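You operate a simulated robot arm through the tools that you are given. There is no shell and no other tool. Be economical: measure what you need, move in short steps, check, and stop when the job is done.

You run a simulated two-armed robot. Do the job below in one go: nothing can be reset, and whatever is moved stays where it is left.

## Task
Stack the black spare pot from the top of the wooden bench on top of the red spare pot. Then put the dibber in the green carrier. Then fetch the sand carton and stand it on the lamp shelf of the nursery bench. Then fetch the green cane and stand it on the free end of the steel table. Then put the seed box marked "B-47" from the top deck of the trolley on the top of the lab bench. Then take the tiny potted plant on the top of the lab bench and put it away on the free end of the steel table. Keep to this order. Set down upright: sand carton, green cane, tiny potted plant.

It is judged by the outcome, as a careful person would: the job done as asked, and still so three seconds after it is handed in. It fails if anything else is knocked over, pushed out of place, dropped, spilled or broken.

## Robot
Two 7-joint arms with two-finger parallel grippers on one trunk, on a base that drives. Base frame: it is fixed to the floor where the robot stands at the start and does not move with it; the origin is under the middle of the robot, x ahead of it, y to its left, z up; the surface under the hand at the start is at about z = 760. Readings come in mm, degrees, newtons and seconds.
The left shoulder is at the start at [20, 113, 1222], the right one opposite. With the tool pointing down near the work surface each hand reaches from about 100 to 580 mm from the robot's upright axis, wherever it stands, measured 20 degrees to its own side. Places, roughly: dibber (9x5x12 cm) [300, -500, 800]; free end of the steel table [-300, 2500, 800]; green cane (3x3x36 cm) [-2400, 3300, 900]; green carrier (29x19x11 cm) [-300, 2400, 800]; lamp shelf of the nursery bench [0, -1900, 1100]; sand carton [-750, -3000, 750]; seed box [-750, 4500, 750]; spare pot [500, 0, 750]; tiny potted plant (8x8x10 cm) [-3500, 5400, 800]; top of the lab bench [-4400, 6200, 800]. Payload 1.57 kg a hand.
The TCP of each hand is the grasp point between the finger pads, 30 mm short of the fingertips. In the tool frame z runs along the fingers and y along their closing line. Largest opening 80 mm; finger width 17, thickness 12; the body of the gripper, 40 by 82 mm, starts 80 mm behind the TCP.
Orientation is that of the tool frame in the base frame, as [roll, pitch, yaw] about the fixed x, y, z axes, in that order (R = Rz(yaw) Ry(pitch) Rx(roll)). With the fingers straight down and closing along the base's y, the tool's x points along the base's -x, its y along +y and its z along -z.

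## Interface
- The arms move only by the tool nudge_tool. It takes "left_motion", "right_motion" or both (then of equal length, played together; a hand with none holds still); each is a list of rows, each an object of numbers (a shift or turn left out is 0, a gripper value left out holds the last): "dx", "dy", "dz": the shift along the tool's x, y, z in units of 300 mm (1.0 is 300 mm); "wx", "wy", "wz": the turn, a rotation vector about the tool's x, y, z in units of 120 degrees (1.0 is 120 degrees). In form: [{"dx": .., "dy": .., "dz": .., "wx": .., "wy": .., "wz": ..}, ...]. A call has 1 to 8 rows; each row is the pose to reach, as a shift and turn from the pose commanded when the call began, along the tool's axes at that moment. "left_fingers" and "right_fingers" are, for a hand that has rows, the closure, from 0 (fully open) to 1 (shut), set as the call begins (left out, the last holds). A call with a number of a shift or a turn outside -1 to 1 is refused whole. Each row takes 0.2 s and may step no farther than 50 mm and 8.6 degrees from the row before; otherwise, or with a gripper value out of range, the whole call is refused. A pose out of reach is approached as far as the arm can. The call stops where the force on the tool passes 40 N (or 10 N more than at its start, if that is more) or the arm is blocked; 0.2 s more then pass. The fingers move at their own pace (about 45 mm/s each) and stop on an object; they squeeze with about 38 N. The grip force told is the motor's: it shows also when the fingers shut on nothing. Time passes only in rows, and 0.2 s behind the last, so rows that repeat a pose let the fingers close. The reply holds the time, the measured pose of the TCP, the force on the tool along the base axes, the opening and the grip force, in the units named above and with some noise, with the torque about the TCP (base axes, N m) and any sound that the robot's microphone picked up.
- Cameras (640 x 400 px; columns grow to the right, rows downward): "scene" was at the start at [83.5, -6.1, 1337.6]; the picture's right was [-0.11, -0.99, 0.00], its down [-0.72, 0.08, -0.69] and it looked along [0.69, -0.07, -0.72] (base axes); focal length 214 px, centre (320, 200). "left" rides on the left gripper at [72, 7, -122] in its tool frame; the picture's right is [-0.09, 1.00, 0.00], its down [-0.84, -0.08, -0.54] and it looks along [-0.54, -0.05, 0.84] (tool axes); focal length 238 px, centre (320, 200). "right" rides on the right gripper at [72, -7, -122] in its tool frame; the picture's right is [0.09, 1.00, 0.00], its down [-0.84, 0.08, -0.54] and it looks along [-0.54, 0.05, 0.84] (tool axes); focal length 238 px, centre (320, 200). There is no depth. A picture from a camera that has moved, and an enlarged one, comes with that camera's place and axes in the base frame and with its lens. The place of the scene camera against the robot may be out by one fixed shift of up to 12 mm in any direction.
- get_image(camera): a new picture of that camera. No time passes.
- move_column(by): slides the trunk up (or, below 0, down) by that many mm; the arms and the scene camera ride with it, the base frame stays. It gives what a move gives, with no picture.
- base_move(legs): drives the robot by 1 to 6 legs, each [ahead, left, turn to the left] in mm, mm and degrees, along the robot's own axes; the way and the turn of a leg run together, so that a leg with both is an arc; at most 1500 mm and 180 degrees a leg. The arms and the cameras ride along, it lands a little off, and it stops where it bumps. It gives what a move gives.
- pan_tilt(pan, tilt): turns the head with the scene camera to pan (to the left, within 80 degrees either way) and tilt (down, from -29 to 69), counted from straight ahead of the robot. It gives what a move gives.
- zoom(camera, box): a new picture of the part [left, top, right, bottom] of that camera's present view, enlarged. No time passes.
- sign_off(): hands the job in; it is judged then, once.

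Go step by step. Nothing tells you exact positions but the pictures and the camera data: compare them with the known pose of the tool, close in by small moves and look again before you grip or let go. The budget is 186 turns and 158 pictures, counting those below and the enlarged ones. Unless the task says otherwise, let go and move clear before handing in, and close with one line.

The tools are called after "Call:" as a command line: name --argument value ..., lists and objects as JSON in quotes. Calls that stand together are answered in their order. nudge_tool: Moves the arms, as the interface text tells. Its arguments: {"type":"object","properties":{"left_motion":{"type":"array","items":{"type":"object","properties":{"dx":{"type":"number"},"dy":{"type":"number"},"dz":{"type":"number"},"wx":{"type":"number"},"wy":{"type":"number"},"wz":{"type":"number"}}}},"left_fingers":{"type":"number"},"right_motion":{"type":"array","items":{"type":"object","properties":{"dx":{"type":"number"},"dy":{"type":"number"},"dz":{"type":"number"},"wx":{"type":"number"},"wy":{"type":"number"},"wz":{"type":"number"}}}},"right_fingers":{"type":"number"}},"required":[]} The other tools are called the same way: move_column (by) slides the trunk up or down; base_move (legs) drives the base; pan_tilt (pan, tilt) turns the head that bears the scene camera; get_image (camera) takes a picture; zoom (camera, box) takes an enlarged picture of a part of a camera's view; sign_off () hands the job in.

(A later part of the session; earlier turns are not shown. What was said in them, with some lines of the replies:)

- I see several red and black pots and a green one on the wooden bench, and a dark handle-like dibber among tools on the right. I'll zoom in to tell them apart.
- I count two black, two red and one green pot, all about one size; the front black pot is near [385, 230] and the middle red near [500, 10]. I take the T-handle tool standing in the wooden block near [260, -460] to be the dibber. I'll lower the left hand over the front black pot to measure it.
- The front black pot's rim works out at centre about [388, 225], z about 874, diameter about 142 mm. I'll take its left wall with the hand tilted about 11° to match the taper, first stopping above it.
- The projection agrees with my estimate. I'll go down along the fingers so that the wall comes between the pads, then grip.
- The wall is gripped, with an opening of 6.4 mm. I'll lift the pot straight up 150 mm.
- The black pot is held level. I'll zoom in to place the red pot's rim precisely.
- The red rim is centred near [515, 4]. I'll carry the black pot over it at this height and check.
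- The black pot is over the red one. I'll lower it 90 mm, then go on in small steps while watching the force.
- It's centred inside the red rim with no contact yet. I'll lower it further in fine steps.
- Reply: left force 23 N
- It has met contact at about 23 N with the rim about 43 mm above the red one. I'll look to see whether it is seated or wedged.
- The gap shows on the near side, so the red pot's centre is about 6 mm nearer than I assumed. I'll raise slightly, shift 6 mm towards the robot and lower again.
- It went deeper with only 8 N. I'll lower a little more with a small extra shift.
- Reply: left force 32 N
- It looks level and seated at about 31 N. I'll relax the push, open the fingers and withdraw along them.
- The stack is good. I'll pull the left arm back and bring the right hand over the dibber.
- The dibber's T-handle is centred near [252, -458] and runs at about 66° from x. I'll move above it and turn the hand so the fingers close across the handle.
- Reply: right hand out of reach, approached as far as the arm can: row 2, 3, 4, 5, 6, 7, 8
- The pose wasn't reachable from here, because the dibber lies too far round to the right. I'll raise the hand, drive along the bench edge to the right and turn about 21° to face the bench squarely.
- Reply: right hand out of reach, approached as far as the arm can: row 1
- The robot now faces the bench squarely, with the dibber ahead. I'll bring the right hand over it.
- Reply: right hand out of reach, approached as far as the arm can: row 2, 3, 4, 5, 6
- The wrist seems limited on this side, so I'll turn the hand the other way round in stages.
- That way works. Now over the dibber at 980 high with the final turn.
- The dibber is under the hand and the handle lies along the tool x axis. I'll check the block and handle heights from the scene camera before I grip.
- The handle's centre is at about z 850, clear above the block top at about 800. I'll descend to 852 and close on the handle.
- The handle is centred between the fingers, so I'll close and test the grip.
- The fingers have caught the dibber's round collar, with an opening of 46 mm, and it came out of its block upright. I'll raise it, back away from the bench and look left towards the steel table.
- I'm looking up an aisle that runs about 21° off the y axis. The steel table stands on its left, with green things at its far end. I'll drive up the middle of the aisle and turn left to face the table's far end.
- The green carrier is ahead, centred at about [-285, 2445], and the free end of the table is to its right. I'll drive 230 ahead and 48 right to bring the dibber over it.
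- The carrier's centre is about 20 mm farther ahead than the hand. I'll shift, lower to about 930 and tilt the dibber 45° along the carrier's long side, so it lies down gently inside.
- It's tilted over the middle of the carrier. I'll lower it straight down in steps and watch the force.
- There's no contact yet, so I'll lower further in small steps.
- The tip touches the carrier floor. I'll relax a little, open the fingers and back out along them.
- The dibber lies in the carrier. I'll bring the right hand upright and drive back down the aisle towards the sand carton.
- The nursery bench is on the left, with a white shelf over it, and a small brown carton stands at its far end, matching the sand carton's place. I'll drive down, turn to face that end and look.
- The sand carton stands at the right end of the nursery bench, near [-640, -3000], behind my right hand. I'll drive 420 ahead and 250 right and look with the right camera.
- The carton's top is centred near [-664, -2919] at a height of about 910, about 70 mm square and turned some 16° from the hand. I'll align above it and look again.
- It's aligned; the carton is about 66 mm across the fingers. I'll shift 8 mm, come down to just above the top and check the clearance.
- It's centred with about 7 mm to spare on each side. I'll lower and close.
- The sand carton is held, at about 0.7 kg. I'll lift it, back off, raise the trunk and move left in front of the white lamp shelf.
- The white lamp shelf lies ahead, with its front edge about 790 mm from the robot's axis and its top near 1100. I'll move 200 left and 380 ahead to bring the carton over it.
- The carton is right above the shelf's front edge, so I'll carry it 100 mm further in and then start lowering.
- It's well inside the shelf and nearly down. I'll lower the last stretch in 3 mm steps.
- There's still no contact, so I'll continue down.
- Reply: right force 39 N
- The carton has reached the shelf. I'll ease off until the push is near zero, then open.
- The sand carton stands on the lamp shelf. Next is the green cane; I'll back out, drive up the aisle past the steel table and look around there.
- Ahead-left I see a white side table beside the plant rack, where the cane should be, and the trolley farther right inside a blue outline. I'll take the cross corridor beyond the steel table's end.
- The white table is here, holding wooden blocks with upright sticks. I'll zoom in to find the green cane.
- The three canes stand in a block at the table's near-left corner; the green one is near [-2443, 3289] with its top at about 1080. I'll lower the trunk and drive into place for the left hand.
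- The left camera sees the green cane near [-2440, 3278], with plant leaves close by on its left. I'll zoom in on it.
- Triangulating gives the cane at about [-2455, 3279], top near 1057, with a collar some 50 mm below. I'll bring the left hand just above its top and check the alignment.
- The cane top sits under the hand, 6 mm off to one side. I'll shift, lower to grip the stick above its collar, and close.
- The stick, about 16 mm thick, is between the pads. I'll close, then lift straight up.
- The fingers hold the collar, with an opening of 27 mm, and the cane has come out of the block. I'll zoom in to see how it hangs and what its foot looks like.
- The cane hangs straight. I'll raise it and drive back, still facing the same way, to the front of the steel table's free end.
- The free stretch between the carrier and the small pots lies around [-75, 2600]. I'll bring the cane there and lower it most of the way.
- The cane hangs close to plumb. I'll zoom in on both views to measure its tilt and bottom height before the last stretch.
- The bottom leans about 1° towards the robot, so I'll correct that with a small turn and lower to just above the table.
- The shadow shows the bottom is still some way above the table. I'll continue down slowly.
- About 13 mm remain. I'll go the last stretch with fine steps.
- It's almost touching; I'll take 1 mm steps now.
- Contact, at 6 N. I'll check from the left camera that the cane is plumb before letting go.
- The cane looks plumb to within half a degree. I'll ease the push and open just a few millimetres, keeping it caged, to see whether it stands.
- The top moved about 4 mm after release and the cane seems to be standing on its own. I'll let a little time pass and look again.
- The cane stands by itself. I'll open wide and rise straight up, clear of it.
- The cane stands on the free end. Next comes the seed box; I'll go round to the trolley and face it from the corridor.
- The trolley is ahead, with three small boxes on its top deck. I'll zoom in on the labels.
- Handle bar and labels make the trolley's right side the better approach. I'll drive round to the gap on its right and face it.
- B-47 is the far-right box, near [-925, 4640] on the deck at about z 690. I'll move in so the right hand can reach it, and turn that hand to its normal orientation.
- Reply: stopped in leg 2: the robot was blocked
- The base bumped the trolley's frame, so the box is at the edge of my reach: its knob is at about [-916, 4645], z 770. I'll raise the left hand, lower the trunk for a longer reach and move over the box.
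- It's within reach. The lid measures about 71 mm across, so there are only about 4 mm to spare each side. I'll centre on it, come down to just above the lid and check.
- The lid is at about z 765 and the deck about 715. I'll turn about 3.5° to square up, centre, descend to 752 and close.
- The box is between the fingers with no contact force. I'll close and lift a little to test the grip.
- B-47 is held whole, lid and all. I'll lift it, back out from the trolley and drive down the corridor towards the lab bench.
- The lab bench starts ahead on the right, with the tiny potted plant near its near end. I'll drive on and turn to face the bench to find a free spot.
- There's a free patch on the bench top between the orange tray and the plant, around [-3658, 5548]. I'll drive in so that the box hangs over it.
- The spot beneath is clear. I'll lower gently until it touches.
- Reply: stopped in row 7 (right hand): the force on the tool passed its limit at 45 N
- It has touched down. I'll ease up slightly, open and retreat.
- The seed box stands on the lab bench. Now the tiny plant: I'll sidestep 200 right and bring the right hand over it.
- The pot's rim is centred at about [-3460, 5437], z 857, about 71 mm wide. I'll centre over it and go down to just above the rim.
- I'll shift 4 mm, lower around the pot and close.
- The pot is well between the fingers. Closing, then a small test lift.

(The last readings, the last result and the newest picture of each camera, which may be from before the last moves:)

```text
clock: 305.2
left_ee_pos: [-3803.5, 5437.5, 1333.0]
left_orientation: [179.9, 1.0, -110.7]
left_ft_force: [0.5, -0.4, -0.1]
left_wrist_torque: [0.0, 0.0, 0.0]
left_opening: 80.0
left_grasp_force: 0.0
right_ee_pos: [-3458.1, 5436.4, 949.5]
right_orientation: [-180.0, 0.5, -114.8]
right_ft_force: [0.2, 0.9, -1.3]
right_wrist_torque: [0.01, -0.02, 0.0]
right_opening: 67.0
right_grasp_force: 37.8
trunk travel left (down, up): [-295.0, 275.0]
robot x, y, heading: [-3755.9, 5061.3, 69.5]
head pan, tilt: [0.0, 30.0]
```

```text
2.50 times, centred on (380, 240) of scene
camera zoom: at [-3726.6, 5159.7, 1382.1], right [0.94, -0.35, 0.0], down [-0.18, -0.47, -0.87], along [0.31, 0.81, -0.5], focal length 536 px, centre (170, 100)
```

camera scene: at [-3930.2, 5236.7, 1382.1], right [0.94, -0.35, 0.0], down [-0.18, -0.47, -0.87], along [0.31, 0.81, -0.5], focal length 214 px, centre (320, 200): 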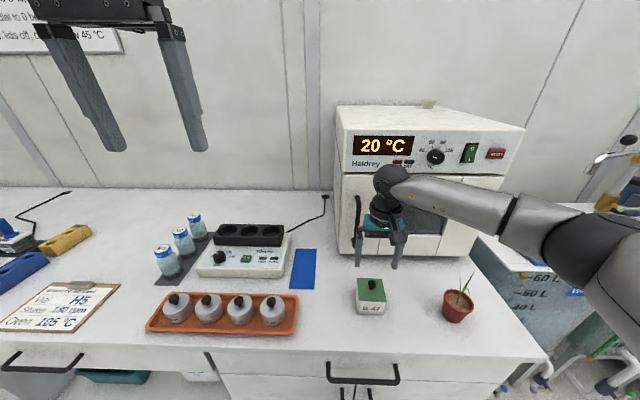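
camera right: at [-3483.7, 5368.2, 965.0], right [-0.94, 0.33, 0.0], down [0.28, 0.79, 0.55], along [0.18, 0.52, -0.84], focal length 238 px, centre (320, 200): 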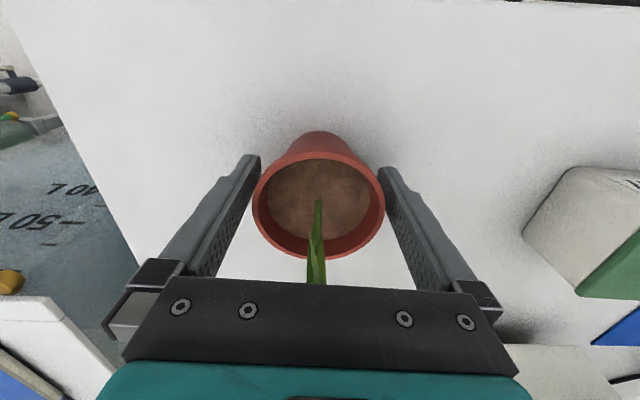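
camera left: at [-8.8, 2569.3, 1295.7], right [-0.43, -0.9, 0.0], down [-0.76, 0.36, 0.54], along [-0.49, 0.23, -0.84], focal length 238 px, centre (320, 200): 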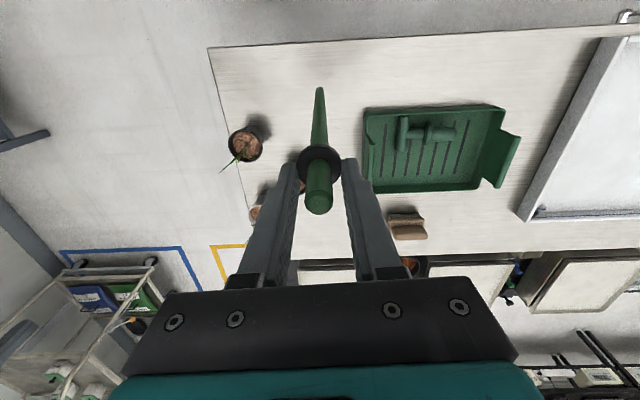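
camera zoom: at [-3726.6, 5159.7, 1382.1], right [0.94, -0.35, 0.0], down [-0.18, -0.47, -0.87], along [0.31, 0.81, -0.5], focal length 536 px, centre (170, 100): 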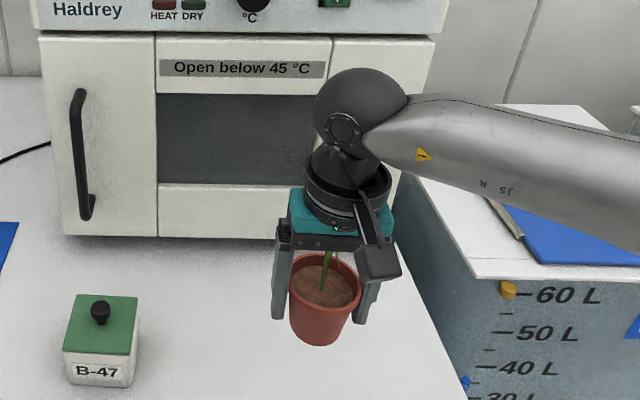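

The plant hangs upright in the grip. I'll raise it and drive back along the corridor in reverse towards the steel table.

Call:
nudge_tool --right_motion '[{"dz": -0.15}, {"dz": -0.3}, {"dz": -0.45}, {"dz": -0.6}, {"dz": -0.68}]'

Call:
base_move --legs '[[-180, 0, 0], [0, 0, 89.6], [-1500, 0, 0], [-1500, 0, 0], [-1500, 0, 0]]'

Call:
zoom --camera "scene" --box '[260, 100, 480, 300]'

```text
clock: 306.4
left_ee_pos: [-3804.1, 5437.1, 1333.2]
left_orientation: [180.0, 1.1, -110.8]
left_ft_force: [-0.8, -0.3, 0.0]
left_wrist_torque: [-0.01, 0.01, -0.04]
left_opening: 80.1
left_grasp_force: 0.0
right_ee_pos: [-3459.3, 5435.0, 1155.9]
right_orientation: [-180.0, 0.5, -114.7]
right_ft_force: [0.2, 0.4, -1.6]
right_wrist_torque: [-0.02, 0.02, 0.01]
right_opening: 67.4
right_grasp_force: 38.4
trunk travel left (down, up): [-295.0, 275.0]
robot x, y, heading: [-3754.5, 5061.9, 69.0]
head pan, tilt: [0.0, 30.0]
```

```text
clock: 332.8
left_ee_pos: [-16.6, 3186.4, 1332.9]
left_orientation: [-180.0, 0.9, -22.2]
left_ft_force: [0.5, -0.3, -0.6]
left_wrist_torque: [0.0, 0.02, 0.0]
left_opening: 79.8
left_grasp_force: 0.1
right_ee_pos: [-6.8, 3530.8, 1155.5]
right_orientation: [-180.0, 0.4, -26.1]
right_ft_force: [0.0, 0.4, -0.8]
right_wrist_torque: [-0.01, 0.0, -0.02]
right_opening: 65.9
right_grasp_force: 38.5
trunk travel left (down, up): [-295.0, 275.0]
robot x, y, heading: [356.1, 3225.2, 158.1]
head pan, tilt: [0.0, 30.0]
```

```text
2.00 times, centred on (370, 200) of scene
camera zoom: at [258.5, 3266.3, 1382.1], right [0.38, 0.93, 0.0], down [0.46, -0.19, -0.87], along [-0.8, 0.33, -0.5], focal length 429 px, centre (220, 200)
```

zoom: 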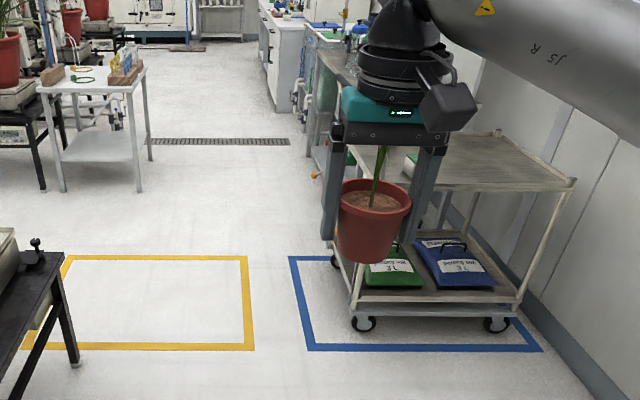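

The plant is still held. I'll finish the route to the front of the steel table's free end.

Call:
base_move --legs '[[0, 0, 1], [-310, 0, 0], [0, 745, 0]]'

Call:
pan_tilt --pan -5 --tilt 40

Call:
get_image --camera "scene"

Call:
get_image --camera "right"

```text
clock: 338.8
left_ee_pos: [8.4, 2373.2, 1332.7]
left_orientation: [179.9, 1.0, -21.1]
left_ft_force: [-0.1, 0.3, -0.6]
left_wrist_torque: [0.03, 0.01, 0.01]
left_opening: 79.6
left_grasp_force: 0.1
right_ee_pos: [12.2, 2718.0, 1154.6]
right_orientation: [179.9, 0.5, -25.0]
right_ft_force: [-0.1, -0.5, -0.2]
right_wrist_torque: [0.02, -0.02, -0.02]
right_opening: 65.3
right_grasp_force: 38.1
trunk travel left (down, up): [-295.0, 275.0]
robot x, y, heading: [382.7, 2420.5, 159.1]
head pan, tilt: [0.0, 30.0]
```

```text
clock: 339.6
left_ee_pos: [9.5, 2373.3, 1333.3]
left_orientation: [180.0, 1.0, -21.2]
left_ft_force: [0.0, 0.1, 0.5]
left_wrist_torque: [0.02, -0.03, 0.0]
left_opening: 79.7
left_grasp_force: 0.1
right_ee_pos: [12.8, 2717.6, 1155.0]
right_orientation: [180.0, 0.5, -25.1]
right_ft_force: [0.9, -0.8, -1.3]
right_wrist_torque: [0.0, -0.02, 0.04]
right_opening: 65.4
right_grasp_force: 37.5
trunk travel left (down, up): [-295.0, 275.0]
robot x, y, heading: [384.3, 2420.7, 158.9]
head pan, tilt: [-5.0, 40.0]
```

```text
48 pictures are left
camera scene: at [291.2, 2462.9, 1366.8], right [0.44, 0.9, 0.0], down [0.58, -0.28, -0.77], along [-0.69, 0.34, -0.64], focal length 214 px, centre (320, 200)
```

scene: 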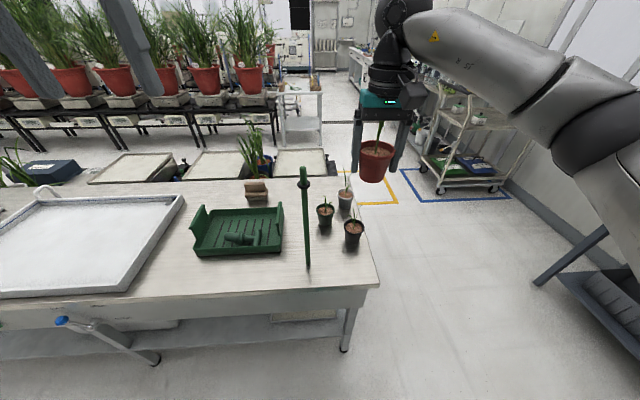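

```text
47 pictures are left
camera right: at [80.6, 2693.5, 1274.8], right [-0.34, -0.94, 0.0], down [-0.79, 0.28, 0.55], along [-0.52, 0.19, -0.84], focal length 238 px, centre (320, 200)
```

right: 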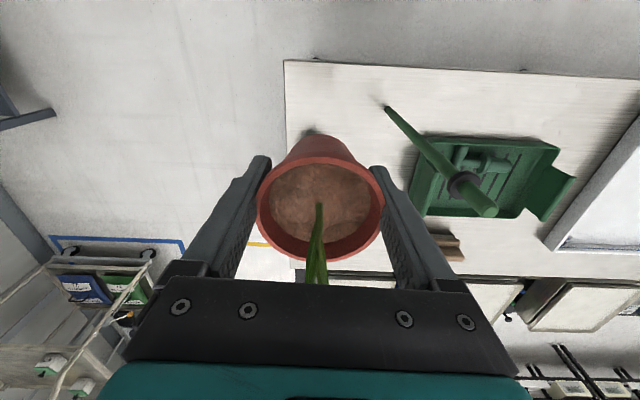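

The cane still stands, and the plant is over the free front corner, about 65 mm from both edges. I'll lower it most of the way and check its tilt.

Call:
nudge_tool --right_motion '[{"dz": 0.15}, {"dz": 0.3}, {"dz": 0.45}, {"dz": 0.6}, {"dz": 0.75}, {"dz": 0.9}, {"dz": 0.98}]'

Call:
zoom --camera "scene" --box '[280, 150, 440, 300]'

Call:
get_image --camera "right"

```text
clock: 341.2
left_ee_pos: [8.8, 2373.6, 1332.5]
left_orientation: [180.0, 1.1, -21.0]
left_ft_force: [0.0, -0.3, 0.0]
left_wrist_torque: [0.03, 0.0, 0.01]
left_opening: 80.1
left_grasp_force: 0.1
right_ee_pos: [10.5, 2718.5, 859.4]
right_orientation: [179.9, 0.4, -25.0]
right_ft_force: [-0.1, 0.4, -1.4]
right_wrist_torque: [0.0, 0.02, 0.01]
right_opening: 65.4
right_grasp_force: 38.0
trunk travel left (down, up): [-295.0, 275.0]
robot x, y, heading: [385.2, 2420.5, 159.0]
head pan, tilt: [-5.0, 40.0]
```

```text
2.67 times, centred on (360, 225) of scene
camera zoom: at [291.2, 2463.0, 1366.7], right [0.44, 0.9, 0.0], down [0.58, -0.28, -0.77], along [-0.69, 0.34, -0.64], focal length 572 px, centre (213, 133)
```

zoom: 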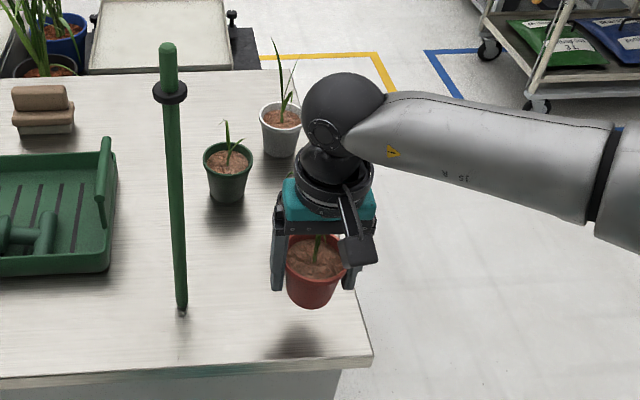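

```text
45 pictures are left
camera right: at [78.7, 2694.6, 980.0], right [-0.34, -0.94, 0.0], down [-0.79, 0.28, 0.55], along [-0.52, 0.19, -0.84], focal length 238 px, centre (320, 200)
```

right: 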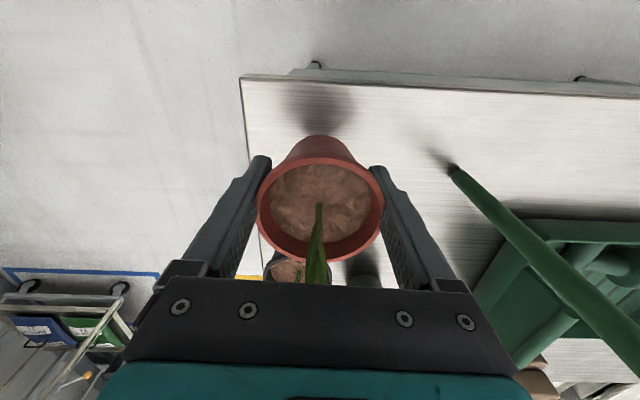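

It's upright and clear of the black pot. I'll lower the rest in fine steps.

Call:
nudge_tool --right_motion '[{"dz": 0.05}, {"dz": 0.09}, {"dz": 0.11}, {"dz": 0.12}, {"dz": 0.128}, {"dz": 0.136}]'

Call:
zoom --camera "scene" --box '[330, 210, 420, 300]'

```text
clock: 342.6
left_ee_pos: [9.1, 2373.4, 1331.9]
left_orientation: [-180.0, 1.1, -21.1]
left_ft_force: [-0.2, -0.5, 1.1]
left_wrist_torque: [0.02, 0.01, 0.02]
left_opening: 80.2
left_grasp_force: 0.0
right_ee_pos: [10.2, 2719.2, 819.2]
right_orientation: [180.0, 0.6, -25.1]
right_ft_force: [-0.6, 0.1, -0.7]
right_wrist_torque: [-0.01, -0.01, 0.0]
right_opening: 64.8
right_grasp_force: 38.0
trunk travel left (down, up): [-295.0, 275.0]
robot x, y, heading: [383.8, 2417.1, 159.2]
head pan, tilt: [-5.0, 40.0]
```

```text
4.44 times, centred on (375, 255) of scene
camera zoom: at [291.2, 2463.0, 1366.7], right [0.44, 0.9, 0.0], down [0.58, -0.28, -0.77], along [-0.69, 0.34, -0.64], focal length 953 px, centre (76, -44)
```

zoom: 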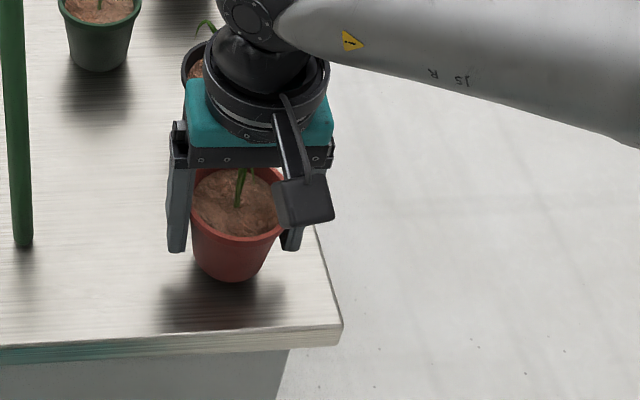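

Call:
nudge_tool --right_motion '[{"dz": 0.005}, {"dz": 0.01}, {"dz": 0.015}, {"dz": 0.02}, {"dz": 0.025}]'

```text
clock: 343.8
left_ee_pos: [8.3, 2373.1, 1332.9]
left_orientation: [-180.0, 1.0, -21.1]
left_ft_force: [-0.4, -0.4, -0.2]
left_wrist_torque: [0.01, -0.06, 0.0]
left_opening: 80.0
left_grasp_force: 0.0
right_ee_pos: [10.0, 2719.4, 811.5]
right_orientation: [-179.9, 0.5, -25.1]
right_ft_force: [0.1, -0.1, -1.1]
right_wrist_torque: [-0.02, 0.02, 0.03]
right_opening: 65.0
right_grasp_force: 38.0
trunk travel left (down, up): [-295.0, 275.0]
robot x, y, heading: [382.5, 2415.8, 159.1]
head pan, tilt: [-5.0, 40.0]
```

Call:
nudge_tool --right_motion '[{"dz": 0.005}, {"dz": 0.01}, {"dz": 0.015}, {"dz": 0.02}, {"dz": 0.025}]'

Call:
zoom --camera "scene" --box '[330, 210, 420, 300]'

```text
clock: 345.0
left_ee_pos: [8.7, 2373.1, 1333.2]
left_orientation: [-180.0, 1.0, -21.2]
left_ft_force: [0.6, 0.4, 0.0]
left_wrist_torque: [-0.04, 0.01, -0.01]
left_opening: 79.9
left_grasp_force: 0.1
right_ee_pos: [11.3, 2719.4, 804.8]
right_orientation: [180.0, 0.5, -24.9]
right_ft_force: [1.1, 0.0, -0.1]
right_wrist_torque: [-0.02, 0.0, 0.0]
right_opening: 64.8
right_grasp_force: 38.5
trunk travel left (down, up): [-295.0, 275.0]
robot x, y, heading: [384.3, 2420.2, 158.8]
head pan, tilt: [-5.0, 40.0]
```

```text
4.44 times, centred on (375, 255) of scene
camera zoom: at [291.3, 2462.9, 1366.7], right [0.44, 0.9, 0.0], down [0.58, -0.28, -0.77], along [-0.69, 0.34, -0.64], focal length 953 px, centre (76, -44)
```

zoom: 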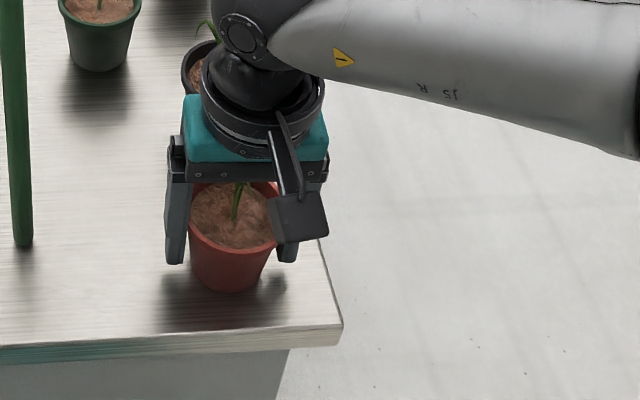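

Call:
nudge_tool --right_motion '[{"dz": 0.005}, {"dz": 0.01}, {"dz": 0.015}, {"dz": 0.02}, {"dz": 0.025}]'

```text
clock: 346.2
left_ee_pos: [11.1, 2370.4, 1332.6]
left_orientation: [-180.0, 1.1, -21.1]
left_ft_force: [0.3, -0.2, -0.1]
left_wrist_torque: [-0.01, 0.0, -0.02]
left_opening: 79.9
left_grasp_force: 0.1
right_ee_pos: [9.3, 2719.6, 801.3]
right_orientation: [179.8, 0.9, -24.9]
right_ft_force: [3.6, 0.7, 32.7]
right_wrist_torque: [-0.03, 0.07, 0.24]
right_opening: 63.9
right_grasp_force: 38.0
trunk travel left (down, up): [-295.0, 275.0]
robot x, y, heading: [387.2, 2424.2, 158.8]
head pan, tilt: [-5.0, 40.0]
```

Contact at z about 801. I'll relax the push, open and lift away.

Call:
nudge_tool --right_motion '[{"dz": -0.008}, {"dz": -0.013}]'

Call:
nudge_tool --right_motion '[{}, {}, {}]' --right_fingers 0

Call:
get_image --camera "right"

```text
clock: 346.8
left_ee_pos: [10.4, 2372.7, 1333.0]
left_orientation: [180.0, 1.0, -21.0]
left_ft_force: [0.3, 0.3, 0.6]
left_wrist_torque: [-0.03, 0.01, -0.03]
left_opening: 80.2
left_grasp_force: 0.0
right_ee_pos: [8.3, 2717.9, 801.2]
right_orientation: [180.0, 0.6, -24.8]
right_ft_force: [-4.1, -0.3, 11.2]
right_wrist_torque: [0.05, 0.55, 0.01]
right_opening: 63.8
right_grasp_force: 38.8
trunk travel left (down, up): [-295.0, 275.0]
robot x, y, heading: [385.9, 2418.7, 158.8]
head pan, tilt: [-5.0, 40.0]
```

```text
clock: 347.6
left_ee_pos: [9.4, 2372.9, 1332.0]
left_orientation: [-180.0, 1.0, -21.1]
left_ft_force: [0.5, -0.5, -1.2]
left_wrist_torque: [-0.02, -0.01, 0.02]
left_opening: 80.0
left_grasp_force: 0.1
right_ee_pos: [10.1, 2719.1, 800.7]
right_orientation: [-180.0, 0.5, -25.0]
right_ft_force: [0.0, -0.9, 0.1]
right_wrist_torque: [0.01, 0.01, -0.02]
right_opening: 80.0
right_grasp_force: 0.1
trunk travel left (down, up): [-295.0, 275.0]
robot x, y, heading: [380.9, 2418.8, 159.0]
head pan, tilt: [-5.0, 40.0]
```

```text
42 pictures are left
camera right: at [78.0, 2694.7, 921.2], right [-0.34, -0.94, 0.0], down [-0.79, 0.28, 0.55], along [-0.52, 0.19, -0.84], focal length 238 px, centre (320, 200)
```

right: 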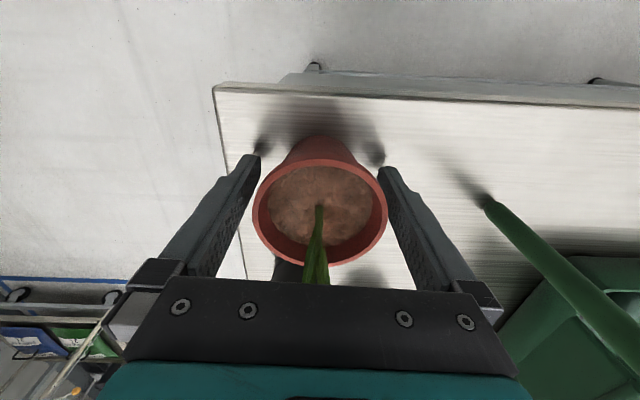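

The pot stands freed. I'll lift slowly straight up.

Call:
nudge_tool --right_motion '[{"dy": 0.004, "dz": -0.03}, {"dy": 0.004, "dz": -0.08}, {"dy": 0.004, "dz": -0.16}, {"dy": 0.004, "dz": -0.28}, {"dy": 0.004, "dz": -0.42}, {"dy": 0.004, "dz": -0.56}, {"dy": 0.004, "dz": -0.72}, {"dy": 0.004, "dz": -0.88}]'

Call:
get_image --camera "scene"

```text
clock: 349.4
left_ee_pos: [8.8, 2372.5, 1333.1]
left_orientation: [-180.0, 0.9, -21.1]
left_ft_force: [0.8, -0.8, 0.6]
left_wrist_torque: [0.01, 0.0, 0.01]
left_opening: 80.0
left_grasp_force: 0.1
right_ee_pos: [13.3, 2716.7, 1064.9]
right_orientation: [180.0, 0.5, -25.0]
right_ft_force: [-0.1, 0.6, 0.3]
right_wrist_torque: [0.03, 0.02, -0.02]
right_opening: 80.2
right_grasp_force: 0.1
trunk travel left (down, up): [-295.0, 275.0]
robot x, y, heading: [383.3, 2418.6, 158.8]
head pan, tilt: [-5.0, 40.0]
```

```text
41 pictures are left
camera scene: at [291.4, 2462.7, 1366.8], right [0.44, 0.9, 0.0], down [0.58, -0.28, -0.77], along [-0.69, 0.34, -0.64], focal length 214 px, centre (320, 200)
```

scene: 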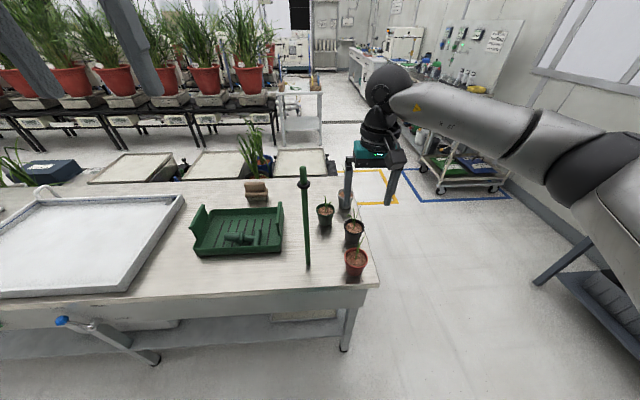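

The plant and the cane both stand on the free end. I'll back off and take a last close look.

Call:
base_move --legs '[[-200, 0, 0]]'

Call:
zoom --camera "scene" --box '[180, 100, 440, 300]'

```text
clock: 351.0
left_ee_pos: [197.5, 2301.3, 1332.6]
left_orientation: [179.9, 1.0, -21.1]
left_ft_force: [0.0, 0.6, 0.1]
left_wrist_torque: [-0.01, 0.06, -0.03]
left_opening: 79.9
left_grasp_force: 0.0
right_ee_pos: [199.9, 2643.5, 1064.7]
right_orientation: [-180.0, 0.6, -24.9]
right_ft_force: [0.1, 0.1, 0.3]
right_wrist_torque: [0.03, 0.03, 0.03]
right_opening: 80.0
right_grasp_force: 0.1
trunk travel left (down, up): [-295.0, 275.0]
robot x, y, heading: [569.9, 2344.7, 159.2]
head pan, tilt: [-5.0, 40.0]
```

```text
2.00 times, centred on (310, 200) of scene
camera zoom: at [480.3, 2390.4, 1366.8], right [0.44, 0.9, 0.0], down [0.58, -0.28, -0.77], along [-0.69, 0.34, -0.64], focal length 429 px, centre (340, 200)
```

zoom: 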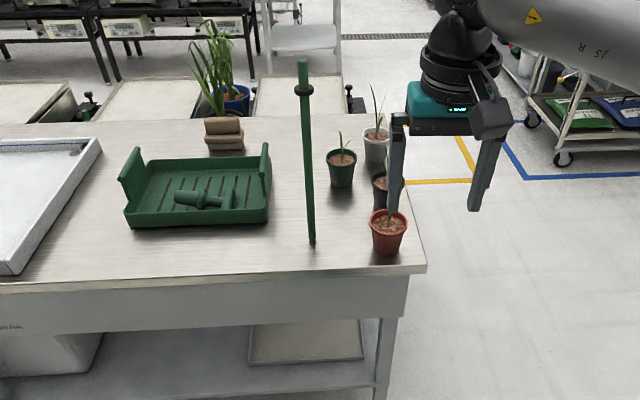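

Everything on the table is standing, and both hands are empty and clear. I'm handing the job in.

Call:
sign_off

```text
The job is handed in.
```

All six jobs were done in the order you gave and handed in: the sand carton, green cane and tiny plant stand upright. The bench had two black and two red pots, so I used the front black one and the middle red one. I bumped the trolley once while driving in for the seed box.
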